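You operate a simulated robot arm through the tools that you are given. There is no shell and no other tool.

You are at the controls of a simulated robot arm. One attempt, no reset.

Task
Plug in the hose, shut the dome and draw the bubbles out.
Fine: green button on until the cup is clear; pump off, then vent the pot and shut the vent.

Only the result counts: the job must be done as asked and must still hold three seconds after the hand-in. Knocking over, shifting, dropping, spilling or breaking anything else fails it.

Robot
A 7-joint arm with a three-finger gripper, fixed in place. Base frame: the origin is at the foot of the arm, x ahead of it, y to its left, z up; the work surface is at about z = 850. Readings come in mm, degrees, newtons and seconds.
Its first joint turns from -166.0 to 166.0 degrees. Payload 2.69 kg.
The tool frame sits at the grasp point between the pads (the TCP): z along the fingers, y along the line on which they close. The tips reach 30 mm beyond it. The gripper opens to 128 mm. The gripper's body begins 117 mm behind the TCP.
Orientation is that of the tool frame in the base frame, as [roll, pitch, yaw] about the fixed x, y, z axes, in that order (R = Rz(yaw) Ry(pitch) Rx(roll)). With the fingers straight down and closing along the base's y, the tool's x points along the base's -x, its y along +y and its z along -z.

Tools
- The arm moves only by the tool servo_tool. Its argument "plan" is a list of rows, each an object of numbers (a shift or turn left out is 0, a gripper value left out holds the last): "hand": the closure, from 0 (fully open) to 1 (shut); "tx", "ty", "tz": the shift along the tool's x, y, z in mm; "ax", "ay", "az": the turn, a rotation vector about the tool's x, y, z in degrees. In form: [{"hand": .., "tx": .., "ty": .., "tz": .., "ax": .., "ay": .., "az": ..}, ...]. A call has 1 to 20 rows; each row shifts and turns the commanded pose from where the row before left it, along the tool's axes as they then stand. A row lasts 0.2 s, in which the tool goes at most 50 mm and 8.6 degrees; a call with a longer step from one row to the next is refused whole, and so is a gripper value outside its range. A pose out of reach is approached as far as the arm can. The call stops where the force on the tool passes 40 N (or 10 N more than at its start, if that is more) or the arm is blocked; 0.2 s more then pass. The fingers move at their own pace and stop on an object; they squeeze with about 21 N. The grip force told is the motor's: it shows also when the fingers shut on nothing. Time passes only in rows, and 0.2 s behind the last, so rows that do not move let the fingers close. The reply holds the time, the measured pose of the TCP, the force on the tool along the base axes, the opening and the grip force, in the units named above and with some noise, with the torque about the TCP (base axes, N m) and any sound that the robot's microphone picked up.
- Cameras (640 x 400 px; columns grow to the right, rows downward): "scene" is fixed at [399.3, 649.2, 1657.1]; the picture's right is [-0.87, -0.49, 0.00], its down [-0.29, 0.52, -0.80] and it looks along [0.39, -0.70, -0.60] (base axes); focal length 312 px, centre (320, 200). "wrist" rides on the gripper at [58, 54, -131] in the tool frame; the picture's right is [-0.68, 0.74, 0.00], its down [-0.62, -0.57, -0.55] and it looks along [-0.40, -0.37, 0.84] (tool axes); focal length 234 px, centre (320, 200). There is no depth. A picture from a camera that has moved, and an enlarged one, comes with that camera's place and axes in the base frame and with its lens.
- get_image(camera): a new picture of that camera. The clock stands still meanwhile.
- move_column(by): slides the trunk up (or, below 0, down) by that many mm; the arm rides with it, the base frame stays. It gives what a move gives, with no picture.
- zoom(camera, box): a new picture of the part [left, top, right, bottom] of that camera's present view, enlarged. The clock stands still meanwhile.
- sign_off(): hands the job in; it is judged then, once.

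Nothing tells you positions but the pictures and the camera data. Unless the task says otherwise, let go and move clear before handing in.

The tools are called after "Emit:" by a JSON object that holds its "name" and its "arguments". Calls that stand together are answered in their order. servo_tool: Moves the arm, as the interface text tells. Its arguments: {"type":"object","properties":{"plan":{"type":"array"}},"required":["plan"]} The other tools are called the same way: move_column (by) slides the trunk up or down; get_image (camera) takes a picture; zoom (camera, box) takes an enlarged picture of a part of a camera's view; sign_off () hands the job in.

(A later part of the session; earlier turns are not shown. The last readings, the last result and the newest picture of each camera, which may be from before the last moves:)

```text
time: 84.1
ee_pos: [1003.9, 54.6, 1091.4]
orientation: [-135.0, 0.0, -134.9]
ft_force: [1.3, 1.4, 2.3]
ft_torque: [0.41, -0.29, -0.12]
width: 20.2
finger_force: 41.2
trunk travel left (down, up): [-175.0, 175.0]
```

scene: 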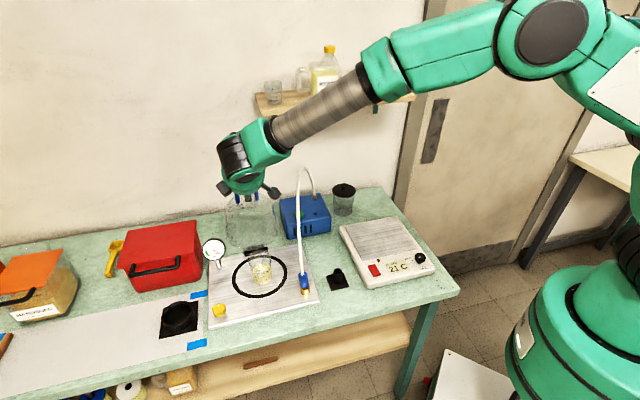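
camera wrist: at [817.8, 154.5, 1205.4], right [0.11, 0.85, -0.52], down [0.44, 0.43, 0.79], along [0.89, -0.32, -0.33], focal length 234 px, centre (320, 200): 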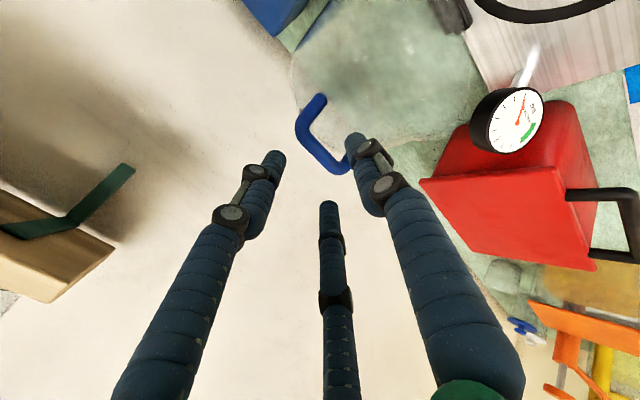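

The bar is now gripped (20 mm). I'll loosen slightly to a snug cage and start swinging the dome forward along its hinge arc in small steps, checking forces.

Emit:
{"name": "servo_tool", "arguments": {"plan": [{"hand": 0.825}, {}, {"ty": 4.5, "tz": -8.8}, {"ty": 4.6, "tz": -8.7}, {"ty": 5.3, "tz": -8.3}, {"ty": 5.3, "tz": -8.3}, {}]}}

Emit:
{"name": "zoom", "arguments": {"camera": "wrist", "box": [230, 90, 420, 230]}}

Emit:
{"name": "zoom", "arguments": {"camera": "scene", "box": [200, 140, 320, 270]}}

```text
time: 85.7
ee_pos: [977.1, 81.7, 1100.9]
orientation: [-135.0, 0.0, -134.8]
ft_force: [1.1, 0.9, -1.4]
ft_torque: [0.42, -0.28, -0.41]
width: 23.6
finger_force: 44.8
trunk travel left (down, up): [-175.0, 175.0]
```

```text
2.86 times, centred on (325, 160) of wrist
camera zoom: at [843.6, 132.4, 1155.1], right [0.11, 0.85, -0.52], down [0.44, 0.43, 0.79], along [0.89, -0.32, -0.33], focal length 669 px, centre (306, 314)
```

zoom: 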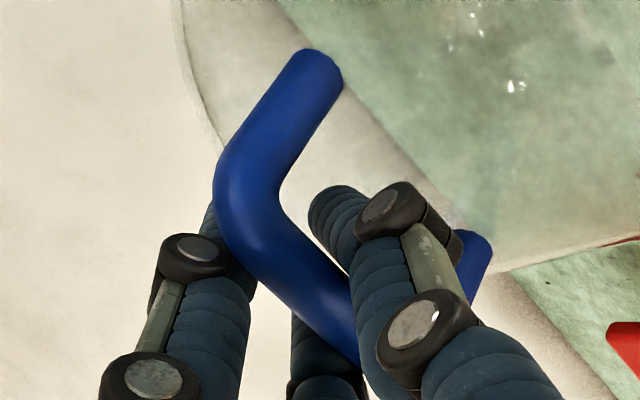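

```text
3.08 times, centred on (260, 205) of scene
camera zoom: at [399.3, 649.2, 1657.1], right [-0.87, -0.49, 0.0], down [-0.29, 0.52, -0.8], along [0.39, -0.7, -0.6], focal length 961 px, centre (505, 185)
```

zoom: 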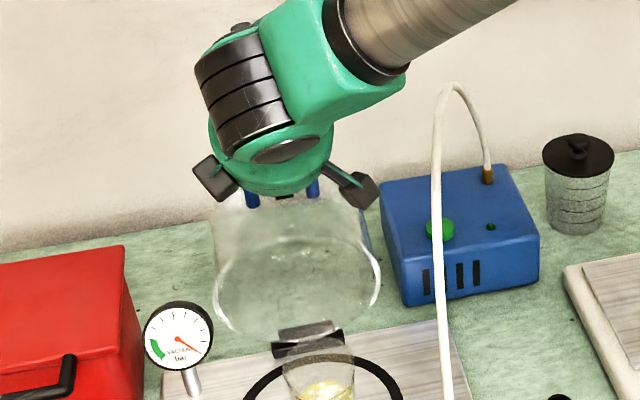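

The dome follows with low forces. Continuing along the arc.

Emit:
{"name": "servo_tool", "arguments": {"plan": [{"hand": 0.8, "ty": 6, "tz": -7.8}, {"ty": 6, "tz": -7.8}, {"ty": 6.6, "tz": -7.3}, {"ty": 6.7, "tz": -7.2}, {"ty": 7.2, "tz": -6.7}, {"ty": 7.3, "tz": -6.6}, {"ty": 7.8, "tz": -6}, {"ty": 7.8, "tz": -6}, {}]}}

Emit:
{"name": "zoom", "arguments": {"camera": "wrist", "box": [230, 90, 420, 230]}}

Emit:
{"name": "zoom", "arguments": {"camera": "scene", "box": [190, 140, 320, 270]}}

```text
time: 87.7
ee_pos: [919.3, 138.5, 1100.9]
orientation: [-135.1, 0.0, -135.0]
ft_force: [0.3, -0.4, 0.2]
ft_torque: [0.03, 0.02, 0.0]
width: 25.8
finger_force: 0.1
trunk travel left (down, up): [-175.0, 175.0]
```

```text
2.86 times, centred on (325, 160) of wrist
camera zoom: at [786.7, 188.2, 1155.0], right [0.11, 0.85, -0.52], down [0.44, 0.43, 0.79], along [0.89, -0.32, -0.33], focal length 669 px, centre (306, 314)
```

zoom: 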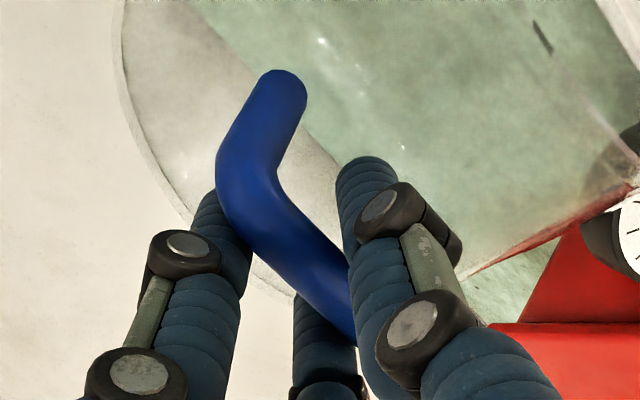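

```text
3.08 times, centred on (255, 205) of scene
camera zoom: at [399.3, 649.2, 1657.1], right [-0.87, -0.49, 0.0], down [-0.29, 0.52, -0.8], along [0.39, -0.7, -0.6], focal length 961 px, centre (520, 185)
```

zoom: 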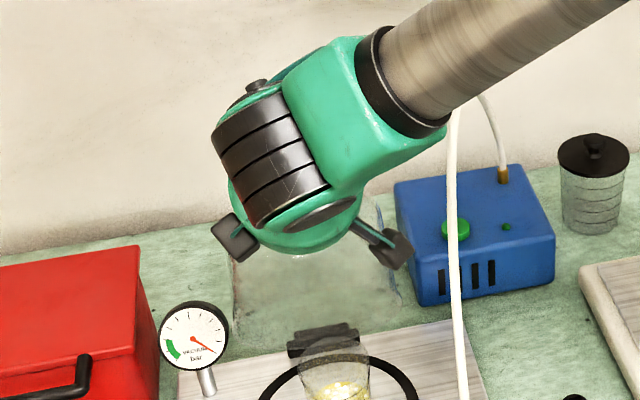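

Emit:
{"name": "servo_tool", "arguments": {"plan": [{"ty": 8.3, "tz": -5.3}, {"ty": 8.3, "tz": -5.3}, {"ty": 8.7, "tz": -4.6}, {"ty": 8.8, "tz": -4.5}, {"ty": 9.1, "tz": -3.8}, {"ty": 9.1, "tz": -3.7}, {"ty": 9.4, "tz": -3.0}, {"ty": 9.4, "tz": -2.9}, {}]}}

Emit:
{"name": "zoom", "arguments": {"camera": "wrist", "box": [230, 90, 420, 230]}}

Emit:
{"name": "get_image", "arguments": {"camera": "scene"}}

```text
time: 89.7
ee_pos: [869.0, 189.7, 1072.1]
orientation: [-135.0, 0.0, -134.9]
ft_force: [-0.4, -0.1, -0.4]
ft_torque: [-0.03, 0.0, -0.01]
width: 25.8
finger_force: 0.1
trunk travel left (down, up): [-175.0, 175.0]
```

```text
2.86 times, centred on (325, 160) of wrist
camera zoom: at [735.1, 239.7, 1127.8], right [0.11, 0.85, -0.52], down [0.44, 0.43, 0.79], along [0.89, -0.32, -0.33], focal length 669 px, centre (306, 314)
```

zoom: 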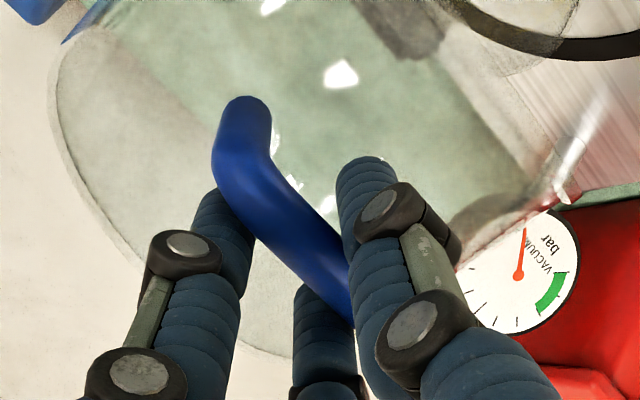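

```text
taken
```

scene: 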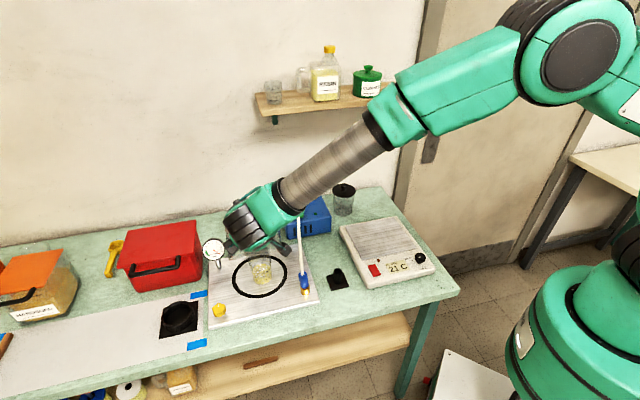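

Emit:
{"name": "servo_tool", "arguments": {"plan": [{"ty": 9.6, "tz": -2.2}, {"ty": 9.7, "tz": -2.1}, {"ty": 9.7, "tz": -1.3}, {"ty": 9.8, "tz": -1.3}, {"ty": 9.8, "tz": -0.5}, {"ty": 9.9, "tz": -0.4}, {"ty": 9.8, "tz": 0.4}, {"ty": 9.9, "tz": 0.5}, {}]}}

Emit:
{"name": "zoom", "arguments": {"camera": "wrist", "box": [230, 90, 420, 230]}}

Emit:
{"name": "get_image", "arguments": {"camera": "scene"}}

```text
time: 91.7
ee_pos: [824.7, 232.4, 1023.6]
orientation: [-135.0, 0.0, -134.9]
ft_force: [1.2, 4.2, 1.2]
ft_torque: [-0.05, -0.03, 0.04]
width: 26.8
finger_force: 0.3
trunk travel left (down, up): [-175.0, 175.0]
```

```text
2.86 times, centred on (325, 160) of wrist
camera zoom: at [691.8, 282.5, 1077.5], right [0.11, 0.85, -0.52], down [0.44, 0.43, 0.79], along [0.89, -0.32, -0.33], focal length 669 px, centre (306, 314)
```

zoom: 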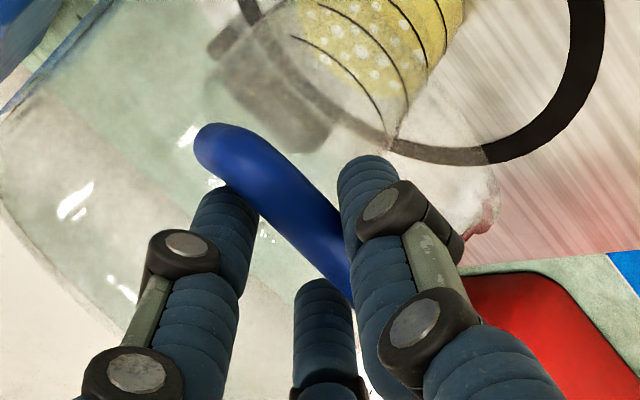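

```text
taken
```

scene: 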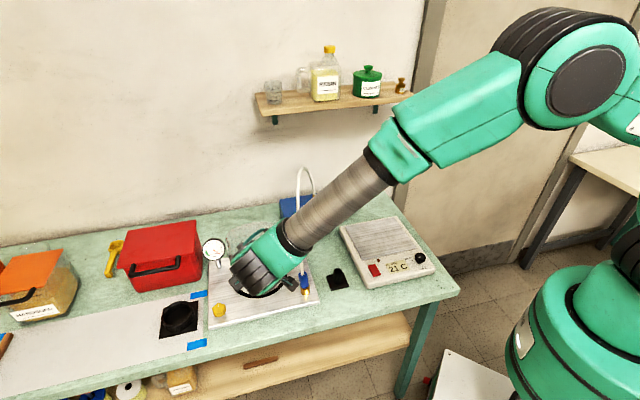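

Emit:
{"name": "servo_tool", "arguments": {"plan": [{"ty": 9.7, "tz": 1.3}, {"ty": 9.8, "tz": 1.3}, {"ty": 9.6, "tz": 2.1}, {"ty": 9.7, "tz": 2.2}, {"ty": 9.4, "tz": 2.9}, {"ty": 9.4, "tz": 3.0}, {}]}}

Emit:
{"name": "zoom", "arguments": {"camera": "wrist", "box": [230, 90, 420, 230]}}

Emit:
{"name": "zoom", "arguments": {"camera": "scene", "box": [190, 190, 330, 330]}}

```text
time: 93.3
ee_pos: [802.5, 255.0, 974.9]
orientation: [-134.9, -0.1, -134.9]
ft_force: [2.6, 10.4, 0.9]
ft_torque: [-0.85, 0.34, 1.42]
width: 26.8
finger_force: 27.1
trunk travel left (down, up): [-175.0, 175.0]
```

```text
2.86 times, centred on (325, 160) of wrist
camera zoom: at [669.6, 305.2, 1027.1], right [0.11, 0.85, -0.52], down [0.44, 0.43, 0.79], along [0.89, -0.32, -0.33], focal length 669 px, centre (306, 314)
```

zoom: 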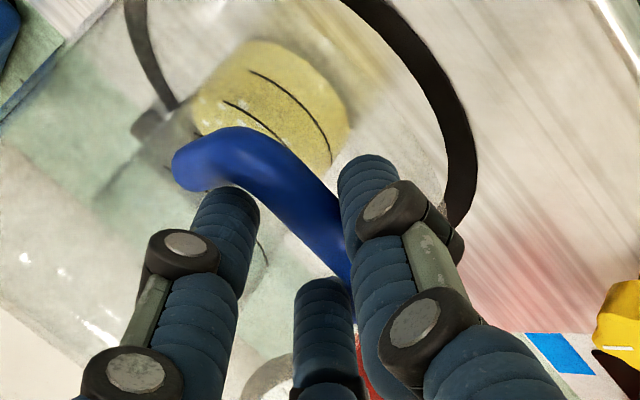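

```text
2.86 times, centred on (260, 260) of scene
camera zoom: at [399.3, 649.2, 1657.1], right [-0.87, -0.49, 0.0], down [-0.29, 0.52, -0.8], along [0.39, -0.7, -0.6], focal length 893 px, centre (491, 29)
```

zoom: 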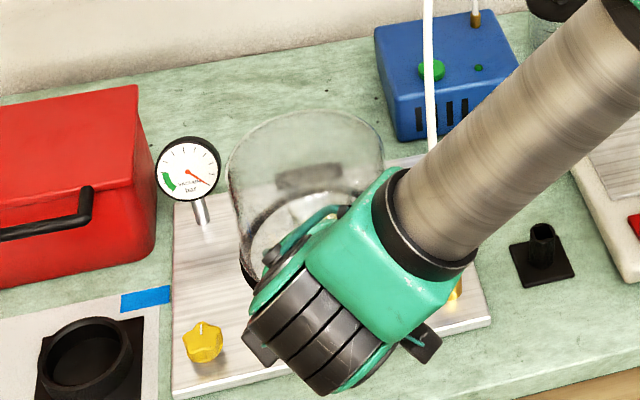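

A sideways load (about 9 N to the left) has built up, as if a finger touches one handle leg. I'll shift 3 mm to the left and check.

Emit:
{"name": "servo_tool", "arguments": {"plan": [{"tx": -3}, {}, {}]}}

Emit:
{"name": "zoom", "arguments": {"camera": "wrist", "box": [250, 110, 390, 220]}}

```text
time: 94.1
ee_pos: [805.9, 256.0, 973.4]
orientation: [-135.0, 0.0, -134.8]
ft_force: [-3.9, -1.3, 0.6]
ft_torque: [-0.03, 0.01, -0.03]
width: 26.3
finger_force: 0.6
trunk travel left (down, up): [-175.0, 175.0]
```

```text
3.64 times, centred on (320, 165) of wrist
camera zoom: at [671.8, 306.2, 1027.1], right [0.11, 0.85, -0.52], down [0.44, 0.43, 0.79], along [0.89, -0.32, -0.33], focal length 852 px, centre (320, 327)
```

zoom: 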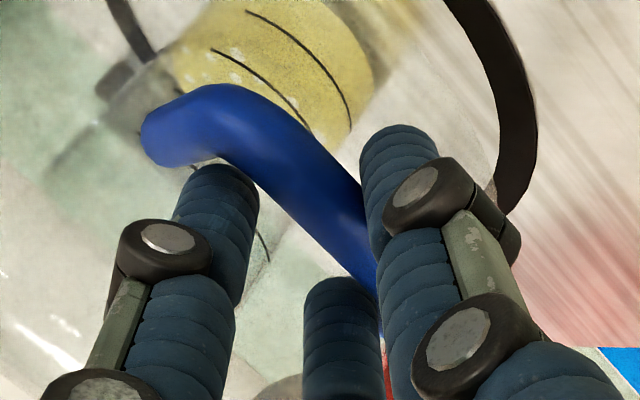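

Emit:
{"name": "servo_tool", "arguments": {"plan": [{"tx": 1, "ty": 4.5, "tz": 1.4}, {"ty": 4.6, "tz": 1.5}, {"ty": 4.5, "tz": 1.5}, {"ty": 4.6, "tz": 1.6}, {}]}}

Emit:
{"name": "servo_tool", "arguments": {"plan": [{"hand": 0.82, "ty": 4.4, "tz": 1.8}, {"ty": 4.4, "tz": 1.9}, {"ty": 4.3, "tz": 1.9}, {"ty": 4.4, "tz": 2.0}, {}]}}

Emit:
{"name": "zoom", "arguments": {"camera": "wrist", "box": [250, 110, 390, 220]}}

Emit:
{"name": "zoom", "arguments": {"camera": "scene", "box": [190, 190, 330, 330]}}

```text
time: 95.3
ee_pos: [797.1, 261.1, 956.2]
orientation: [-134.9, 0.0, -134.9]
ft_force: [-0.1, 0.2, -0.6]
ft_torque: [0.0, 0.02, -0.03]
width: 25.4
finger_force: 0.1
trunk travel left (down, up): [-175.0, 175.0]
```

```text
time: 96.3
ee_pos: [795.8, 265.2, 948.5]
orientation: [-134.6, 0.5, -135.0]
ft_force: [-2.2, -7.8, 13.6]
ft_torque: [-0.28, -0.21, -0.18]
width: 24.9
finger_force: 1.2
trunk travel left (down, up): [-175.0, 175.0]
stopped in row 4: the force on the tool passed its limit at 44 N (the readings are from after the stop); the commanded pose is now the measured one
```

```text
3.64 times, centred on (320, 165) of wrist
camera zoom: at [663.6, 315.9, 1000.0], right [0.12, 0.85, -0.52], down [0.44, 0.43, 0.79], along [0.89, -0.32, -0.32], focal length 852 px, centre (320, 327)
```

zoom: 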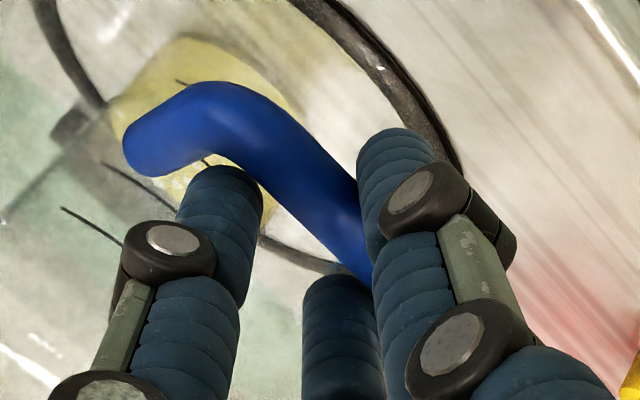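

```text
2.86 times, centred on (260, 260) of scene
camera zoom: at [399.3, 649.2, 1657.1], right [-0.87, -0.49, 0.0], down [-0.29, 0.52, -0.8], along [0.39, -0.7, -0.6], focal length 893 px, centre (491, 29)
```

zoom: 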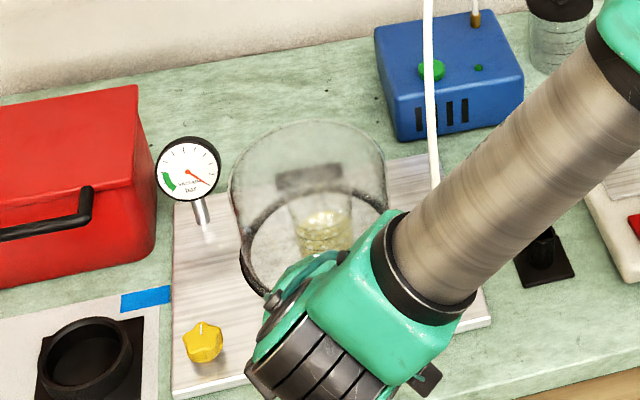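

Emit:
{"name": "zoom", "arguments": {"camera": "scene", "box": [220, 225, 290, 305]}}

Emit:
{"name": "get_image", "arguments": {"camera": "wrist"}}

```text
5.00 times, centred on (255, 265) of scene
camera zoom: at [399.3, 649.2, 1657.1], right [-0.87, -0.49, 0.0], down [-0.29, 0.52, -0.8], along [0.39, -0.7, -0.6], focal length 1562 px, centre (645, -125)
```

zoom: 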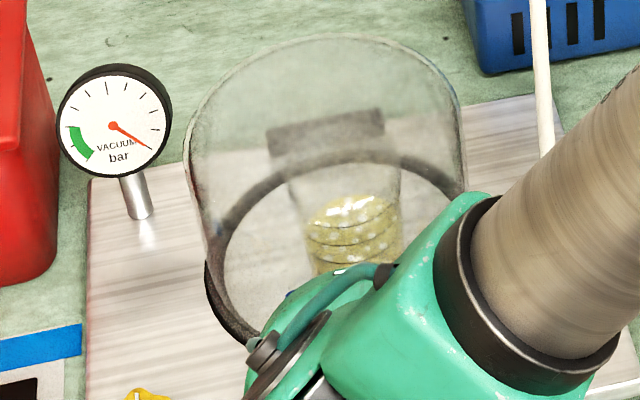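

```text
taken
camera wrist: at [663.6, 315.9, 1000.0], right [0.12, 0.85, -0.52], down [0.44, 0.43, 0.79], along [0.89, -0.32, -0.32], focal length 234 px, centre (320, 200)
```

wrist: 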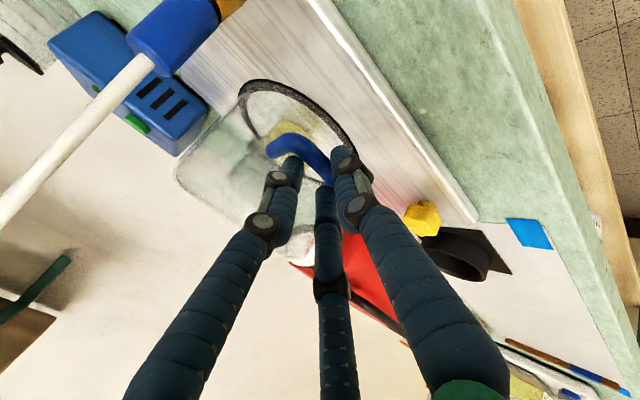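

The lower finger is carrying the bar, but the upper fingertip seems to have touched the dome's wall. I'll ease the tool forward a little, then grip the bar firmly so the fingers take less space.

Emit:
{"name": "servo_tool", "arguments": {"plan": [{"ty": 3.5, "tz": -3.5}, {}, {}]}}

Emit:
{"name": "servo_tool", "arguments": {"plan": [{"hand": 0.87}, {"hand": 1}, {}, {}]}}

Emit:
{"name": "zoom", "arguments": {"camera": "wrist", "box": [250, 110, 390, 220]}}

Emit:
{"name": "zoom", "arguments": {"camera": "scene", "box": [220, 225, 290, 305]}}

```text
time: 96.7
ee_pos: [796.1, 266.0, 949.1]
orientation: [-134.3, 0.4, -135.3]
ft_force: [1.8, -5.4, 6.6]
ft_torque: [-0.25, 0.01, -0.09]
width: 25.6
finger_force: 1.7
trunk travel left (down, up): [-175.0, 175.0]
stopped in row 2: the force on the tool passed its limit at 43 N (the readings are from after the stop); the commanded pose is now the measured one
```

```text
time: 97.7
ee_pos: [795.7, 264.5, 949.0]
orientation: [-134.4, 0.3, -135.2]
ft_force: [5.7, -16.2, 11.3]
ft_torque: [-1.18, 0.34, 0.55]
width: 22.9
finger_force: 45.1
trunk travel left (down, up): [-175.0, 175.0]
```

```text
3.64 times, centred on (320, 165) of wrist
camera zoom: at [662.8, 316.9, 1000.2], right [0.12, 0.85, -0.52], down [0.44, 0.43, 0.79], along [0.89, -0.32, -0.32], focal length 852 px, centre (320, 327)
```

zoom: 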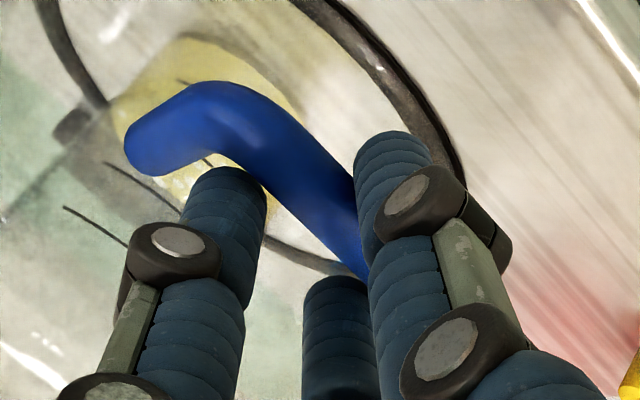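

```text
5.00 times, centred on (255, 265) of scene
camera zoom: at [399.3, 649.2, 1657.1], right [-0.87, -0.49, 0.0], down [-0.29, 0.52, -0.8], along [0.39, -0.7, -0.6], focal length 1562 px, centre (645, -125)
```

zoom: 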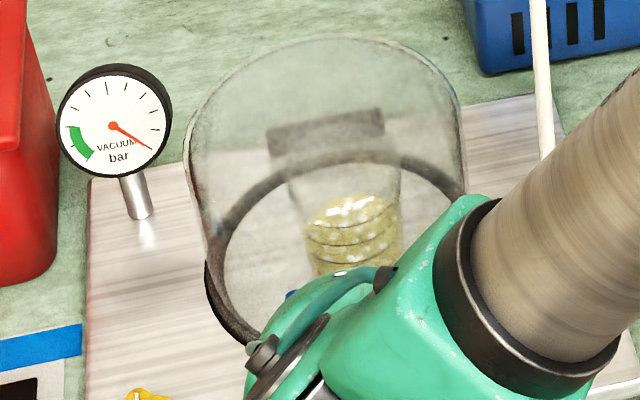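

The tool is pulling the bar outward: my arc radius is a bit too large here. I'll move back toward the hinge to relieve that.

Emit:
{"name": "servo_tool", "arguments": {"plan": [{"ty": -1.7, "tz": 1.7}, {}]}}

Emit:
{"name": "servo_tool", "arguments": {"plan": [{"ty": -1.7, "tz": 1.7}, {}]}}

Emit:
{"name": "servo_tool", "arguments": {"plan": [{"ty": -1.7, "tz": 1.7}, {}]}}

```text
time: 98.3
ee_pos: [795.6, 266.1, 947.2]
orientation: [-134.4, 0.6, -135.2]
ft_force: [-14.9, -4.7, 18.9]
ft_torque: [-1.1, 0.86, 0.19]
width: 23.0
finger_force: 44.9
trunk travel left (down, up): [-175.0, 175.0]
```

```text
time: 98.7
ee_pos: [796.8, 266.2, 949.1]
orientation: [-134.5, 0.5, -135.2]
ft_force: [-19.4, -0.8, 16.4]
ft_torque: [-0.61, 0.71, 0.55]
width: 23.0
finger_force: 45.0
trunk travel left (down, up): [-175.0, 175.0]
stopped in row 2: the force on the tool passed its limit at 42 N (the readings are from after the stop); the commanded pose is now the measured one
```

```text
time: 99.1
ee_pos: [796.4, 264.6, 947.9]
orientation: [-134.5, 0.4, -135.1]
ft_force: [-20.5, 0.0, 17.3]
ft_torque: [-0.52, 0.66, 0.55]
width: 22.8
finger_force: 45.0
trunk travel left (down, up): [-175.0, 175.0]
stopped in row 1: the force on the tool passed its limit at 45 N (the readings are from after the stop); the commanded pose is now the measured one
```

Upward reaction persists in every direction, which suggests the dome is already resting on its seal. I'll open the fingers slightly and check whether the load disappears and the dome stays put.

Emit:
{"name": "servo_tool", "arguments": {"plan": [{"hand": 0.8}, {}, {}]}}

Emit:
{"name": "zoom", "arguments": {"camera": "wrist", "box": [230, 60, 430, 220]}}

Emit:
{"name": "zoom", "arguments": {"camera": "scene", "box": [220, 225, 290, 305]}}

```text
time: 99.9
ee_pos: [799.2, 264.7, 947.5]
orientation: [-134.5, 0.5, -135.2]
ft_force: [-4.0, -4.3, 12.6]
ft_torque: [-0.08, -0.32, -0.15]
width: 26.4
finger_force: 0.1
trunk travel left (down, up): [-175.0, 175.0]
```

```text
2.50 times, centred on (330, 140) of wrist
camera zoom: at [664.7, 315.9, 999.7], right [0.12, 0.85, -0.52], down [0.44, 0.43, 0.79], along [0.89, -0.32, -0.32], focal length 585 px, centre (295, 350)
```

zoom: 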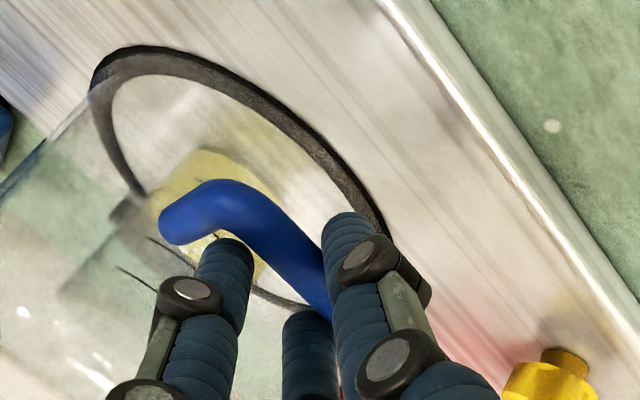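

```text
5.00 times, centred on (255, 265) of scene
camera zoom: at [399.3, 649.2, 1657.1], right [-0.87, -0.49, 0.0], down [-0.29, 0.52, -0.8], along [0.39, -0.7, -0.6], focal length 1562 px, centre (645, -125)
```

zoom: 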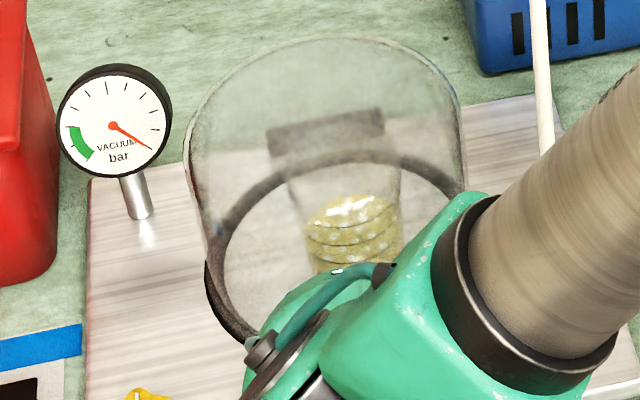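

Emit:
{"name": "servo_tool", "arguments": {"plan": [{"ty": -1.4, "tz": -1.4}, {}, {}]}}

Emit:
{"name": "servo_tool", "arguments": {"plan": [{"hand": 0.72}, {}, {}]}}

Emit:
{"name": "zoom", "arguments": {"camera": "wrist", "box": [230, 60, 430, 220]}}

```text
time: 100.7
ee_pos: [798.4, 265.6, 948.0]
orientation: [-134.6, 0.3, -135.1]
ft_force: [-2.2, -2.4, -0.4]
ft_torque: [-0.06, -0.01, -0.12]
width: 26.5
finger_force: 0.0
trunk travel left (down, up): [-175.0, 175.0]
```

```text
time: 101.5
ee_pos: [797.6, 265.6, 949.7]
orientation: [-134.5, 0.4, -135.1]
ft_force: [-2.1, -0.3, 2.0]
ft_torque: [0.03, -0.03, 0.01]
width: 36.7
finger_force: 0.0
trunk travel left (down, up): [-175.0, 175.0]
```

```text
2.50 times, centred on (330, 140) of wrist
camera zoom: at [664.8, 316.5, 1001.4], right [0.12, 0.85, -0.52], down [0.44, 0.43, 0.79], along [0.89, -0.32, -0.32], focal length 585 px, centre (295, 350)
```

zoom: 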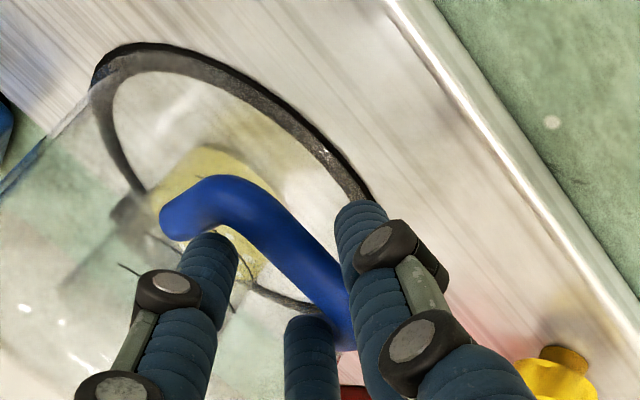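

The dome stays put with the fingers open, seated on its seal. I'll withdraw backwards along the tool axis.

Emit:
{"name": "servo_tool", "arguments": {"plan": [{"hand": 0.785}, {}, {"tz": -6}, {"tz": -8}, {"tz": -10}, {"tz": -12}, {}]}}

Emit:
{"name": "get_image", "arguments": {"camera": "wrist"}}

Emit:
{"name": "get_image", "arguments": {"camera": "scene"}}

```text
time: 103.1
ee_pos: [779.5, 284.3, 974.3]
orientation: [-134.6, 0.4, -135.1]
ft_force: [0.2, 0.0, 0.8]
ft_torque: [0.01, 0.0, 0.02]
width: 27.7
finger_force: 0.0
trunk travel left (down, up): [-175.0, 175.0]
```

```text
taken
camera wrist: at [646.3, 334.5, 1026.0], right [0.12, 0.85, -0.52], down [0.44, 0.43, 0.79], along [0.89, -0.32, -0.32], focal length 234 px, centre (320, 200)
```

wrist: 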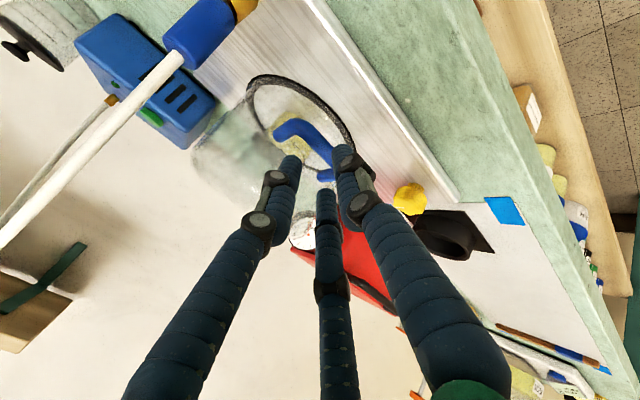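

```text
taken
```

scene: 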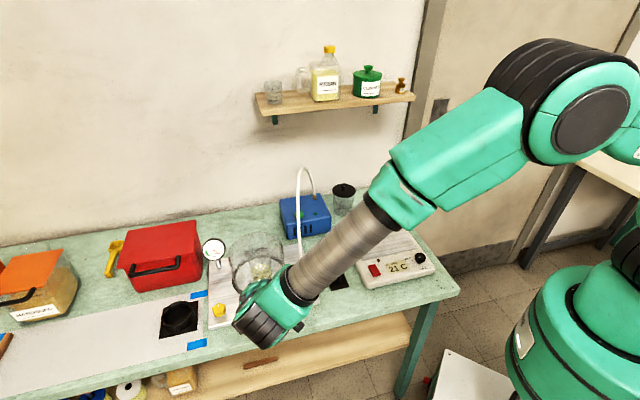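

Emit:
{"name": "servo_tool", "arguments": {"plan": [{"ty": -14, "tz": -33}, {"ty": -14, "tz": -33}, {"ty": -14, "tz": -33}, {"ty": -25, "tz": -25}, {"ty": -25, "tz": -25}, {}]}}

Emit:
{"name": "zoom", "arguments": {"camera": "scene", "box": [190, 200, 330, 340]}}

Emit:
{"name": "get_image", "arguments": {"camera": "wrist"}}

```text
time: 104.5
ee_pos: [749.5, 310.0, 1143.6]
orientation: [-134.6, 0.4, -135.1]
ft_force: [-1.1, -0.2, 0.1]
ft_torque: [0.04, -0.03, -0.02]
width: 27.3
finger_force: 0.0
trunk travel left (down, up): [-175.0, 175.0]
```

```text
2.86 times, centred on (260, 270) of scene
camera zoom: at [399.3, 649.2, 1657.1], right [-0.87, -0.49, 0.0], down [-0.29, 0.52, -0.8], along [0.39, -0.7, -0.6], focal length 893 px, centre (491, 0)
```

zoom: 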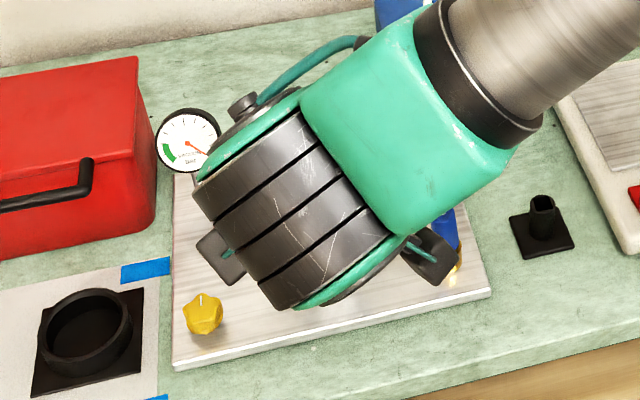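

```text
taken
camera wrist: at [615.7, 361.5, 1196.5], right [0.12, 0.85, -0.52], down [0.44, 0.43, 0.79], along [0.89, -0.32, -0.32], focal length 234 px, centre (320, 200)
```

wrist: 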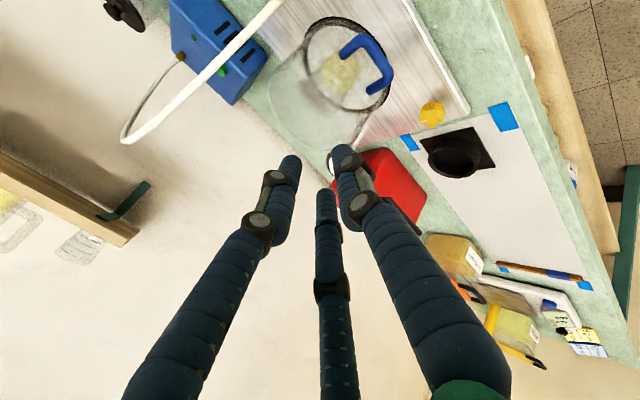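

The dome is shut. Next is the pump's green button at about (885, -68, 945). The hose arches close by on its front-right, so I'll use a tool leaning 30° to the left. First I re-orient the tool here in front of the bench.

Emit:
{"name": "servo_tool", "arguments": {"plan": [{"hand": 1, "ax": -7.5}, {"ax": -7.5}, {"ax": -7.5}, {"ax": -7.5}, {"ax": -7.5}, {"ax": -7.9, "ay": -0.3}, {"az": 8.5}, {"az": 8.5}, {"az": 8.5}, {"az": 8.5}, {"az": 8.5}, {"az": 8.5}, {"az": 8.5}, {"az": 8.5}, {"az": 8.5}, {"az": 8.5}, {"az": 5.0}, {}]}}

Emit:
{"name": "get_image", "arguments": {"camera": "scene"}}

Emit:
{"name": "get_image", "arguments": {"camera": "wrist"}}

```text
time: 108.3
ee_pos: [751.0, 310.1, 1143.9]
orientation: [179.3, 0.0, 134.8]
ft_force: [1.1, 0.2, -0.4]
ft_torque: [0.04, -0.01, 0.02]
width: 2.6
finger_force: 21.0
trunk travel left (down, up): [-175.0, 175.0]
```

```text
taken
```

scene: 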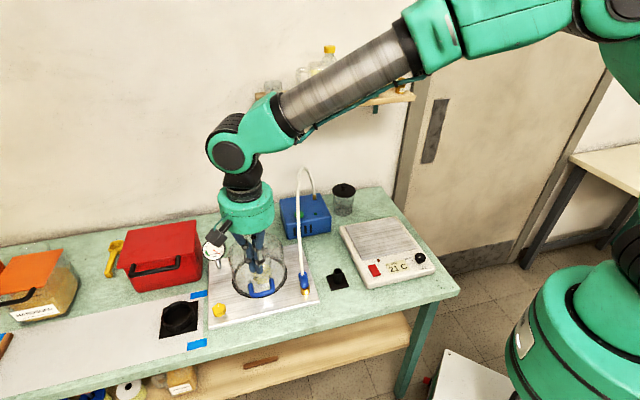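

```text
taken
camera wrist: at [746.4, 389.9, 1274.4], right [1.0, 0.04, 0.01], down [0.03, -0.84, 0.54], along [0.03, -0.54, -0.84], focal length 234 px, centre (320, 200)
```

wrist: 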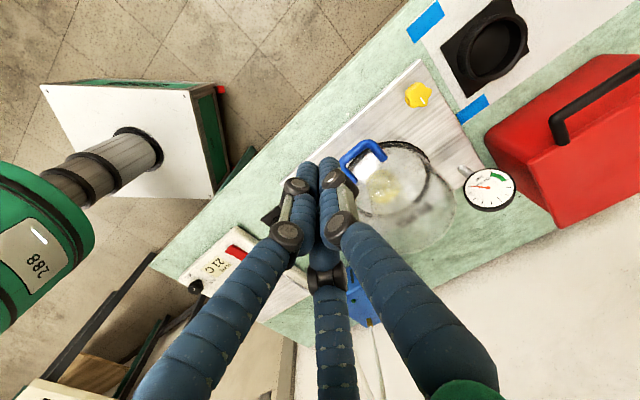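

Emit:
{"name": "zoom", "arguments": {"camera": "scene", "box": [195, 200, 335, 330]}}

Emit:
{"name": "zoom", "arguments": {"camera": "scene", "box": [280, 160, 345, 245]}}

Emit:
{"name": "zoom", "arguments": {"camera": "wrist", "box": [340, 70, 520, 250]}}

```text
3.08 times, centred on (265, 265) of scene
camera zoom: at [399.3, 649.2, 1657.1], right [-0.87, -0.49, 0.0], down [-0.29, 0.52, -0.8], along [0.39, -0.7, -0.6], focal length 961 px, centre (489, 0)
```

zoom: 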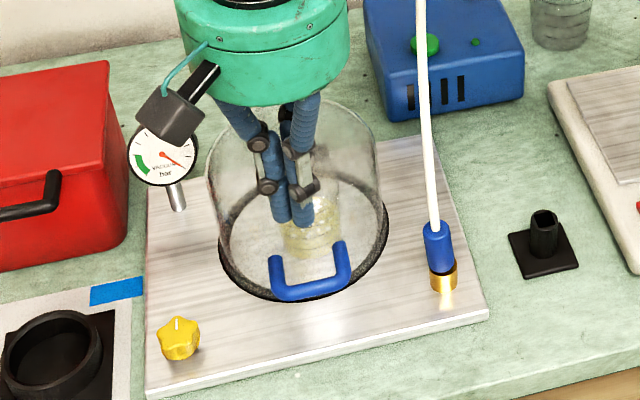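

```text
4.71 times, centred on (312, 202) of scene
camera zoom: at [399.3, 649.2, 1657.1], right [-0.87, -0.49, 0.0], down [-0.29, 0.52, -0.8], along [0.39, -0.7, -0.6], focal length 1470 px, centre (355, 188)
```

zoom: 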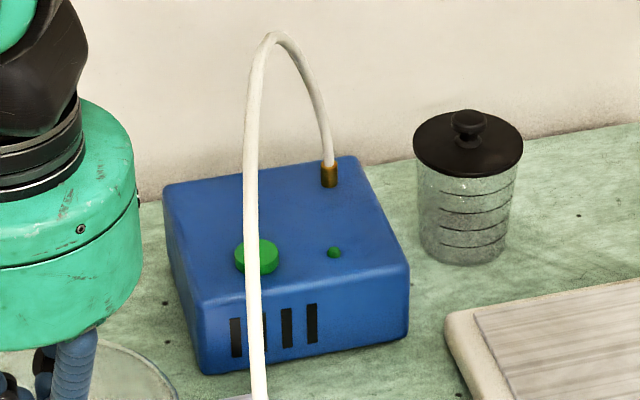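

```text
2.22 times, centred on (430, 160) of wrist
camera zoom: at [746.4, 389.9, 1274.4], right [1.0, 0.04, 0.01], down [0.03, -0.84, 0.54], along [0.03, -0.54, -0.84], focal length 520 px, centre (76, 289)
```

zoom: 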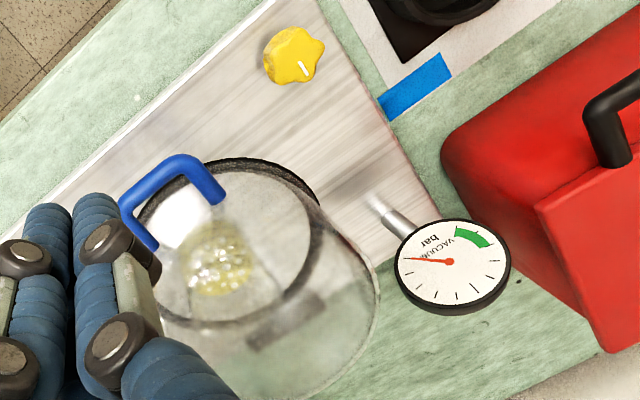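

Dome and plug are in place; the gauge still reads zero. I'll lean the tool 30° left and travel over the dome toward the pump, staying left of the hose.

Emit:
{"name": "servo_tool", "arguments": {"plan": [{"ax": 7.5}, {"ax": 7.5}, {"ax": 7.5}, {"ax": 7.5}, {"tx": -42, "ty": 3.3, "tz": 10.8}, {"tx": -42, "ty": 3.3, "tz": 10.8}, {"tx": -42, "ty": 3.3, "tz": 10.8}, {"tx": -42, "ty": 3.4, "tz": 10.7}, {}]}}

Emit:
{"name": "get_image", "arguments": {"camera": "scene"}}

```text
time: 110.3
ee_pos: [864.2, 184.4, 1099.7]
orientation: [-150.7, 0.0, 134.9]
ft_force: [0.0, -0.1, -0.5]
ft_torque: [0.02, 0.05, -0.07]
width: 2.5
finger_force: 21.2
trunk travel left (down, up): [-175.0, 175.0]
```

```text
taken
```

scene: 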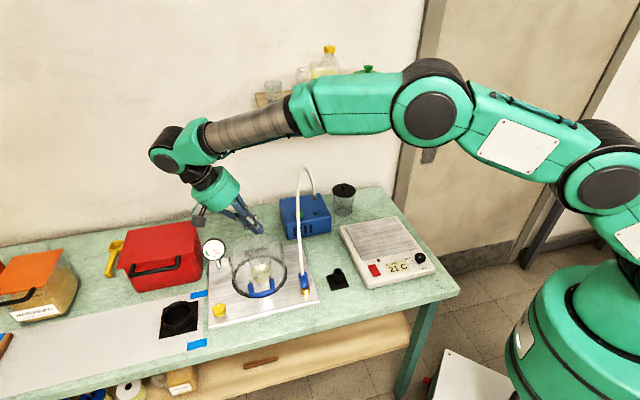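

Emit:
{"name": "servo_tool", "arguments": {"plan": [{"tx": -38.8, "ty": -19.8, "tz": 13.7}, {"tx": -38.8, "ty": -19.8, "tz": 13.7}, {"tx": -38.8, "ty": -19.8, "tz": 13.7}, {"tx": -38.8, "ty": -19.8, "tz": 13.7}, {}]}}

Emit:
{"name": "get_image", "arguments": {"camera": "wrist"}}

Emit:
{"name": "zoom", "arguments": {"camera": "scene", "box": [180, 110, 370, 260]}}

```text
time: 111.5
ee_pos: [906.8, 6.6, 1088.6]
orientation: [-150.7, 0.0, 134.9]
ft_force: [-0.1, -0.4, -0.2]
ft_torque: [0.08, 0.04, -0.04]
width: 2.2
finger_force: 20.8
trunk travel left (down, up): [-175.0, 175.0]
```

```text
taken
camera wrist: at [944.3, 125.8, 1176.8], right [0.93, -0.03, -0.36], down [0.28, -0.59, 0.75], along [-0.23, -0.8, -0.55], focal length 234 px, centre (320, 200)
```

wrist: 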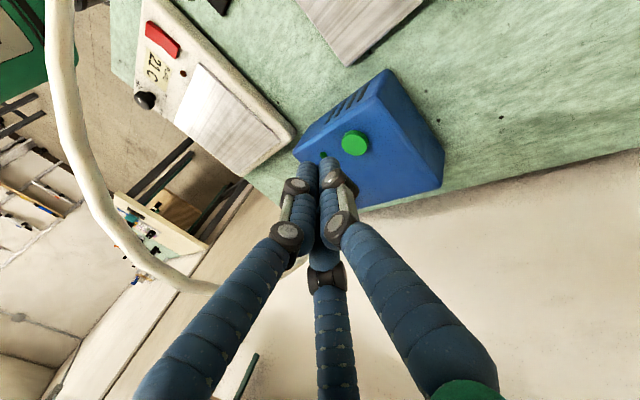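

```text
2.67 times, centred on (275, 185) of scene
camera zoom: at [399.3, 649.2, 1657.1], right [-0.87, -0.49, 0.0], down [-0.29, 0.52, -0.8], along [0.39, -0.7, -0.6], focal length 833 px, centre (440, 240)
```

zoom: 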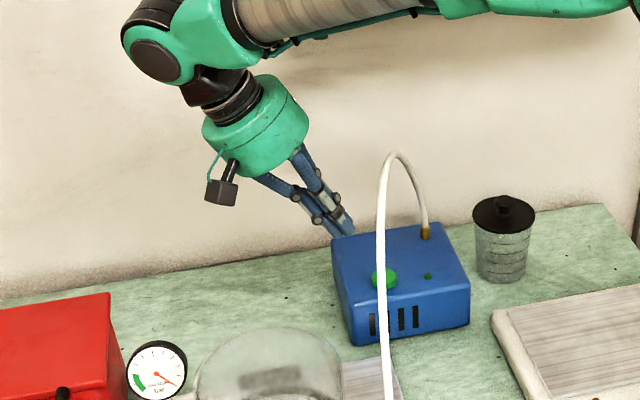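

Emit:
{"name": "zoom", "arguments": {"camera": "wrist", "box": [290, 90, 430, 200]}}

Emit:
{"name": "zoom", "arguments": {"camera": "scene", "box": [285, 190, 345, 245]}}

```text
3.64 times, centred on (360, 145) of wrist
camera zoom: at [944.3, 125.8, 1176.8], right [0.93, -0.03, -0.36], down [0.28, -0.59, 0.75], along [-0.23, -0.8, -0.55], focal length 852 px, centre (174, 400)
```

zoom: 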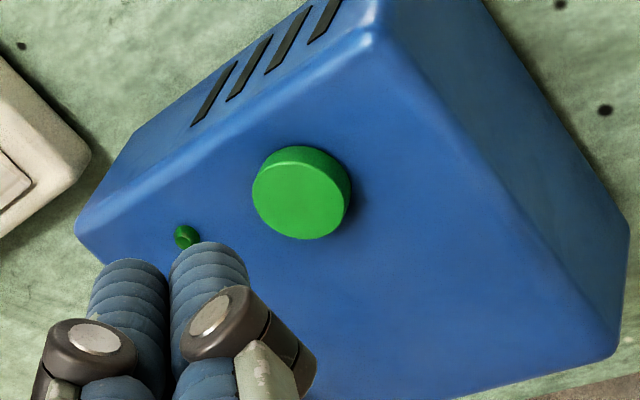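

```text
7.27 times, centred on (315, 218) of scene
camera zoom: at [399.3, 649.2, 1657.1], right [-0.87, -0.49, 0.0], down [-0.29, 0.52, -0.8], along [0.39, -0.7, -0.6], focal length 2272 px, centre (356, 73)
```

zoom: 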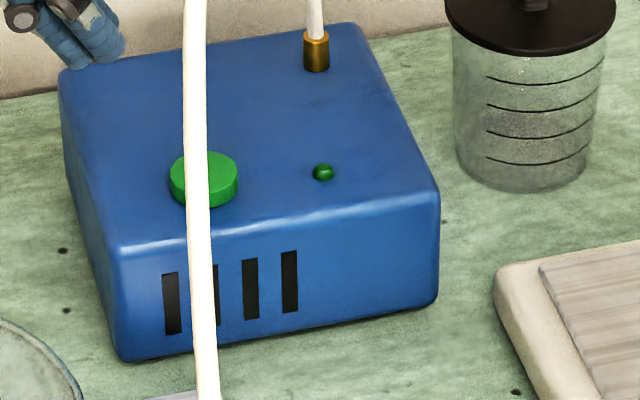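

Emit:
{"name": "servo_tool", "arguments": {"plan": [{"tx": -25, "ty": 1.6, "tz": 33.5}, {"tx": -25, "ty": 1.5, "tz": 33.5}, {}, {}]}}

Emit:
{"name": "zoom", "arguments": {"camera": "wrist", "box": [240, 70, 420, 220]}}

Emit:
{"name": "zoom", "arguments": {"camera": "scene", "box": [255, 160, 345, 245]}}

```text
time: 112.5
ee_pos: [918.5, -49.5, 1030.2]
orientation: [-150.7, 0.0, 134.9]
ft_force: [0.4, 0.3, 0.4]
ft_torque: [0.02, -0.05, 0.01]
width: 2.5
finger_force: 21.3
trunk travel left (down, up): [-175.0, 175.0]
```

```text
2.67 times, centred on (330, 145) of wrist
camera zoom: at [956.4, 70.6, 1117.3], right [0.93, -0.03, -0.36], down [0.28, -0.59, 0.76], along [-0.23, -0.8, -0.55], focal length 624 px, centre (293, 347)
```

zoom: 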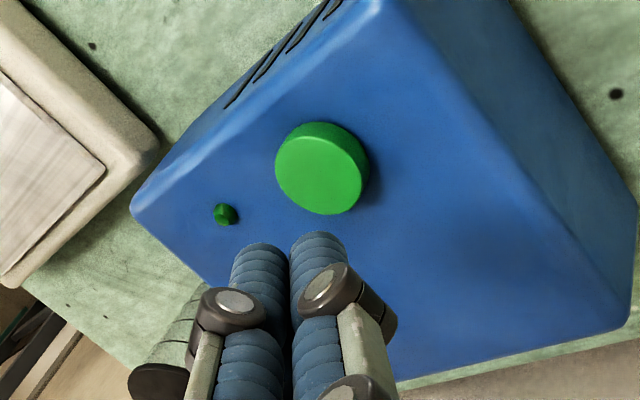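

```text
4.71 times, centred on (300, 202) of scene
camera zoom: at [399.3, 649.2, 1657.1], right [-0.87, -0.49, 0.0], down [-0.29, 0.52, -0.8], along [0.39, -0.7, -0.6], focal length 1470 px, centre (414, 188)
```

zoom: 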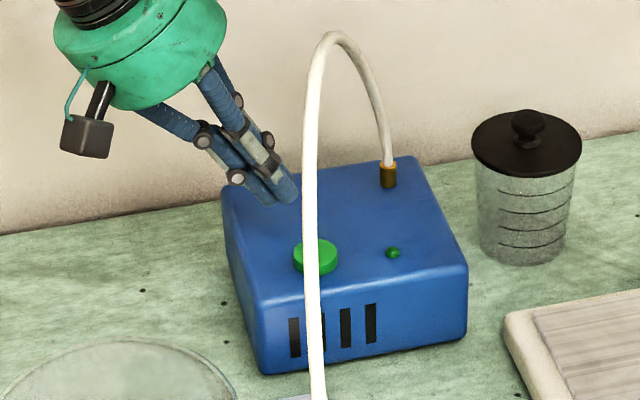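

Emit:
{"name": "servo_tool", "arguments": {"plan": [{"tx": -0.5, "ty": 2, "tz": 21.8}, {"tx": -0.5, "ty": 1.9, "tz": 21.9}, {}, {}]}}

Emit:
{"name": "zoom", "arguments": {"camera": "wrist", "box": [260, 90, 400, 210]}}

Emit:
{"name": "zoom", "arguments": {"camera": "scene", "box": [280, 190, 340, 240]}}

```text
time: 113.5
ee_pos: [905.6, -62.1, 990.7]
orientation: [-150.8, 0.0, 134.9]
ft_force: [0.2, 1.0, 0.1]
ft_torque: [-0.03, 0.02, 0.01]
width: 2.4
finger_force: 21.2
trunk travel left (down, up): [-175.0, 175.0]
```

```text
3.33 times, centred on (330, 150) of wrist
camera zoom: at [944.0, 57.8, 1077.9], right [0.93, -0.03, -0.36], down [0.28, -0.59, 0.76], along [-0.23, -0.8, -0.55], focal length 781 px, centre (287, 367)
```

zoom: 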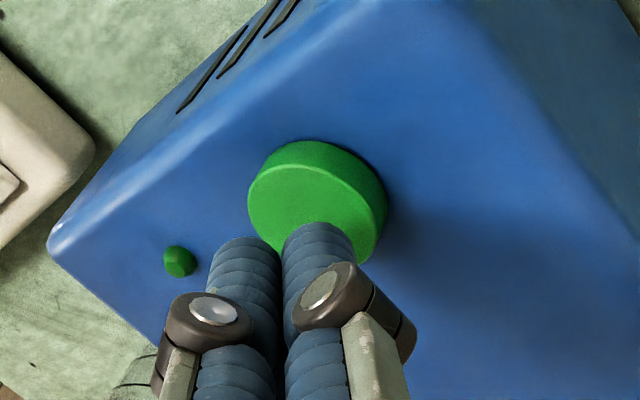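

```text
8.00 times, centred on (310, 215) of scene
camera zoom: at [399.3, 649.2, 1657.1], right [-0.87, -0.49, 0.0], down [-0.29, 0.52, -0.8], along [0.39, -0.7, -0.6], focal length 2500 px, centre (400, 80)
```

zoom: 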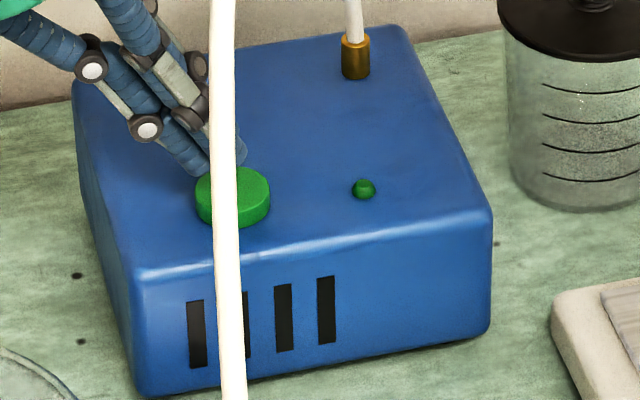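

Emit:
{"name": "servo_tool", "arguments": {"plan": [{"ty": 1.6, "tz": 7.1}, {"ty": 1.7, "tz": 7.1}, {}]}}

Emit:
{"name": "servo_tool", "arguments": {"plan": [{"ty": 0.98, "tz": 1.74}, {"ty": 0.98, "tz": 1.74}, {}]}}

Emit:
{"name": "servo_tool", "arguments": {"plan": [{"ty": 0.98, "tz": 1.74}, {"ty": 0.98, "tz": 1.74}, {}]}}

Emit:
{"name": "zoom", "arguments": {"camera": "scene", "box": [280, 190, 340, 240]}}

```text
time: 114.3
ee_pos: [902.2, -65.8, 977.2]
orientation: [-150.6, 0.0, 134.9]
ft_force: [-0.2, -0.3, 0.1]
ft_torque: [0.04, 0.0, -0.02]
width: 2.2
finger_force: 21.4
trunk travel left (down, up): [-175.0, 175.0]
```

```text
time: 115.1
ee_pos: [902.2, -66.3, 972.6]
orientation: [-150.7, 0.1, 134.9]
ft_force: [-0.1, 0.7, 3.6]
ft_torque: [0.01, -0.02, 0.0]
width: 2.4
finger_force: 21.2
trunk travel left (down, up): [-175.0, 175.0]
heard: click
```

```text
time: 115.9
ee_pos: [901.8, -65.9, 971.1]
orientation: [-150.7, 0.1, 134.9]
ft_force: [-0.7, -5.0, 16.8]
ft_torque: [-0.17, 0.0, 0.0]
width: 1.9
finger_force: 20.8
trunk travel left (down, up): [-175.0, 175.0]
```

```text
8.00 times, centred on (310, 215) of scene
camera zoom: at [399.3, 649.2, 1657.1], right [-0.87, -0.49, 0.0], down [-0.29, 0.52, -0.8], along [0.39, -0.7, -0.6], focal length 2500 px, centre (400, 80)
```

zoom: 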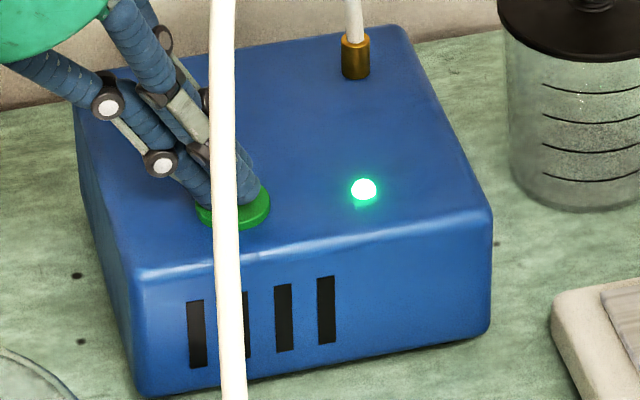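

Click heard and the pump's lamp is lit. I'll lift off the button and watch the gauge and the cup.

Emit:
{"name": "servo_tool", "arguments": {"plan": [{"ty": -2.9, "tz": -5.2}, {"ty": -2.9, "tz": -5.2}, {"ty": -2.9, "tz": -5.2}, {}]}}

Emit:
{"name": "zoom", "arguments": {"camera": "scene", "box": [195, 220, 335, 330]}}

Emit:
{"name": "zoom", "arguments": {"camera": "scene", "box": [280, 190, 340, 240]}}

```text
time: 116.9
ee_pos: [902.1, -64.0, 984.9]
orientation: [-150.6, -0.1, 134.8]
ft_force: [0.7, -0.6, 0.6]
ft_torque: [0.0, 0.01, -0.01]
width: 2.7
finger_force: 20.5
trunk travel left (down, up): [-175.0, 175.0]
```

```text
3.64 times, centred on (265, 275) of scene
camera zoom: at [399.3, 649.2, 1657.1], right [-0.87, -0.49, 0.0], down [-0.29, 0.52, -0.8], along [0.39, -0.7, -0.6], focal length 1136 px, centre (520, -73)
```

zoom: 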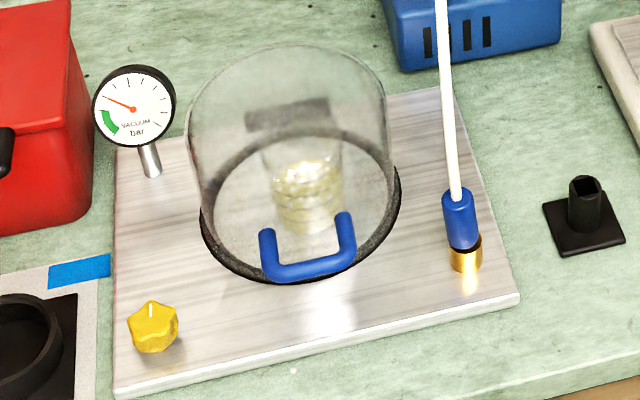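

```text
8.00 times, centred on (310, 215) of scene
camera zoom: at [399.3, 649.2, 1657.1], right [-0.87, -0.49, 0.0], down [-0.29, 0.52, -0.8], along [0.39, -0.7, -0.6], focal length 2500 px, centre (400, 80)
```

zoom: 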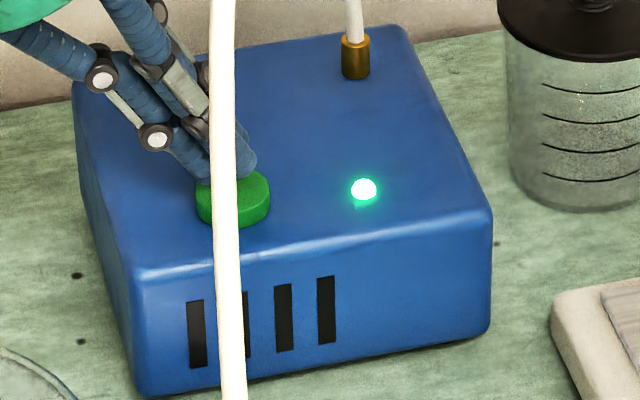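

The gauge is moving toward the green zone, so the hose and dome hold vacuum. I'll watch the cup closely as time passes, staying next to the button.

Emit:
{"name": "zoom", "arguments": {"camera": "scene", "box": [235, 240, 285, 290]}}

Emit:
{"name": "servo_tool", "arguments": {"plan": [{}, {}]}}

Emit:
{"name": "zoom", "arguments": {"camera": "scene", "box": [200, 225, 290, 295]}}

```text
8.00 times, centred on (260, 265) of scene
camera zoom: at [399.3, 649.2, 1657.1], right [-0.87, -0.49, 0.0], down [-0.29, 0.52, -0.8], along [0.39, -0.7, -0.6], focal length 2500 px, centre (800, -320)
```

zoom: 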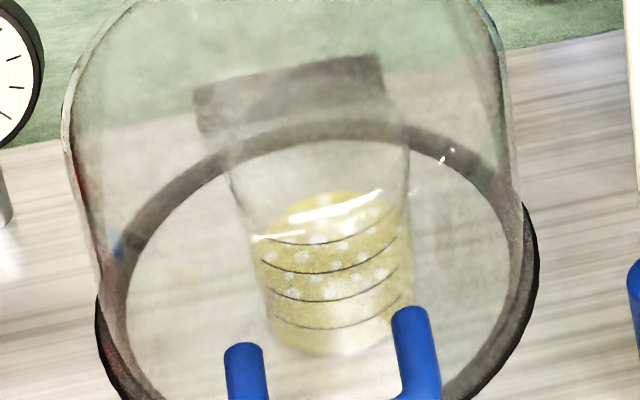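

```text
time: 117.5
ee_pos: [901.7, -63.6, 985.4]
orientation: [-150.7, -0.1, 134.8]
ft_force: [0.2, 0.1, -0.6]
ft_torque: [-0.01, -0.03, 0.0]
width: 2.4
finger_force: 21.0
trunk travel left (down, up): [-175.0, 175.0]
```

```text
5.71 times, centred on (245, 260) of scene
camera zoom: at [399.3, 649.2, 1657.1], right [-0.87, -0.49, 0.0], down [-0.29, 0.52, -0.8], along [0.39, -0.7, -0.6], focal length 1786 px, centre (749, -143)
```

zoom: 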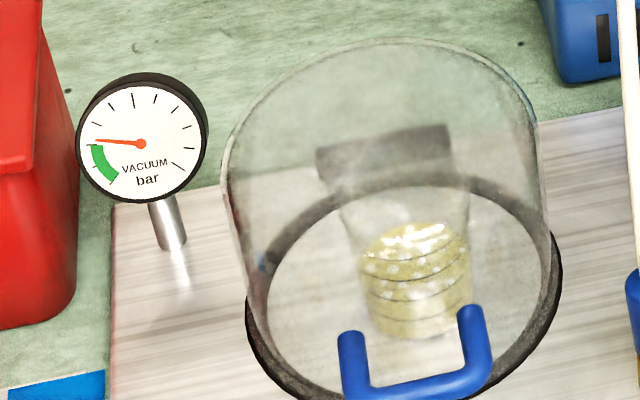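

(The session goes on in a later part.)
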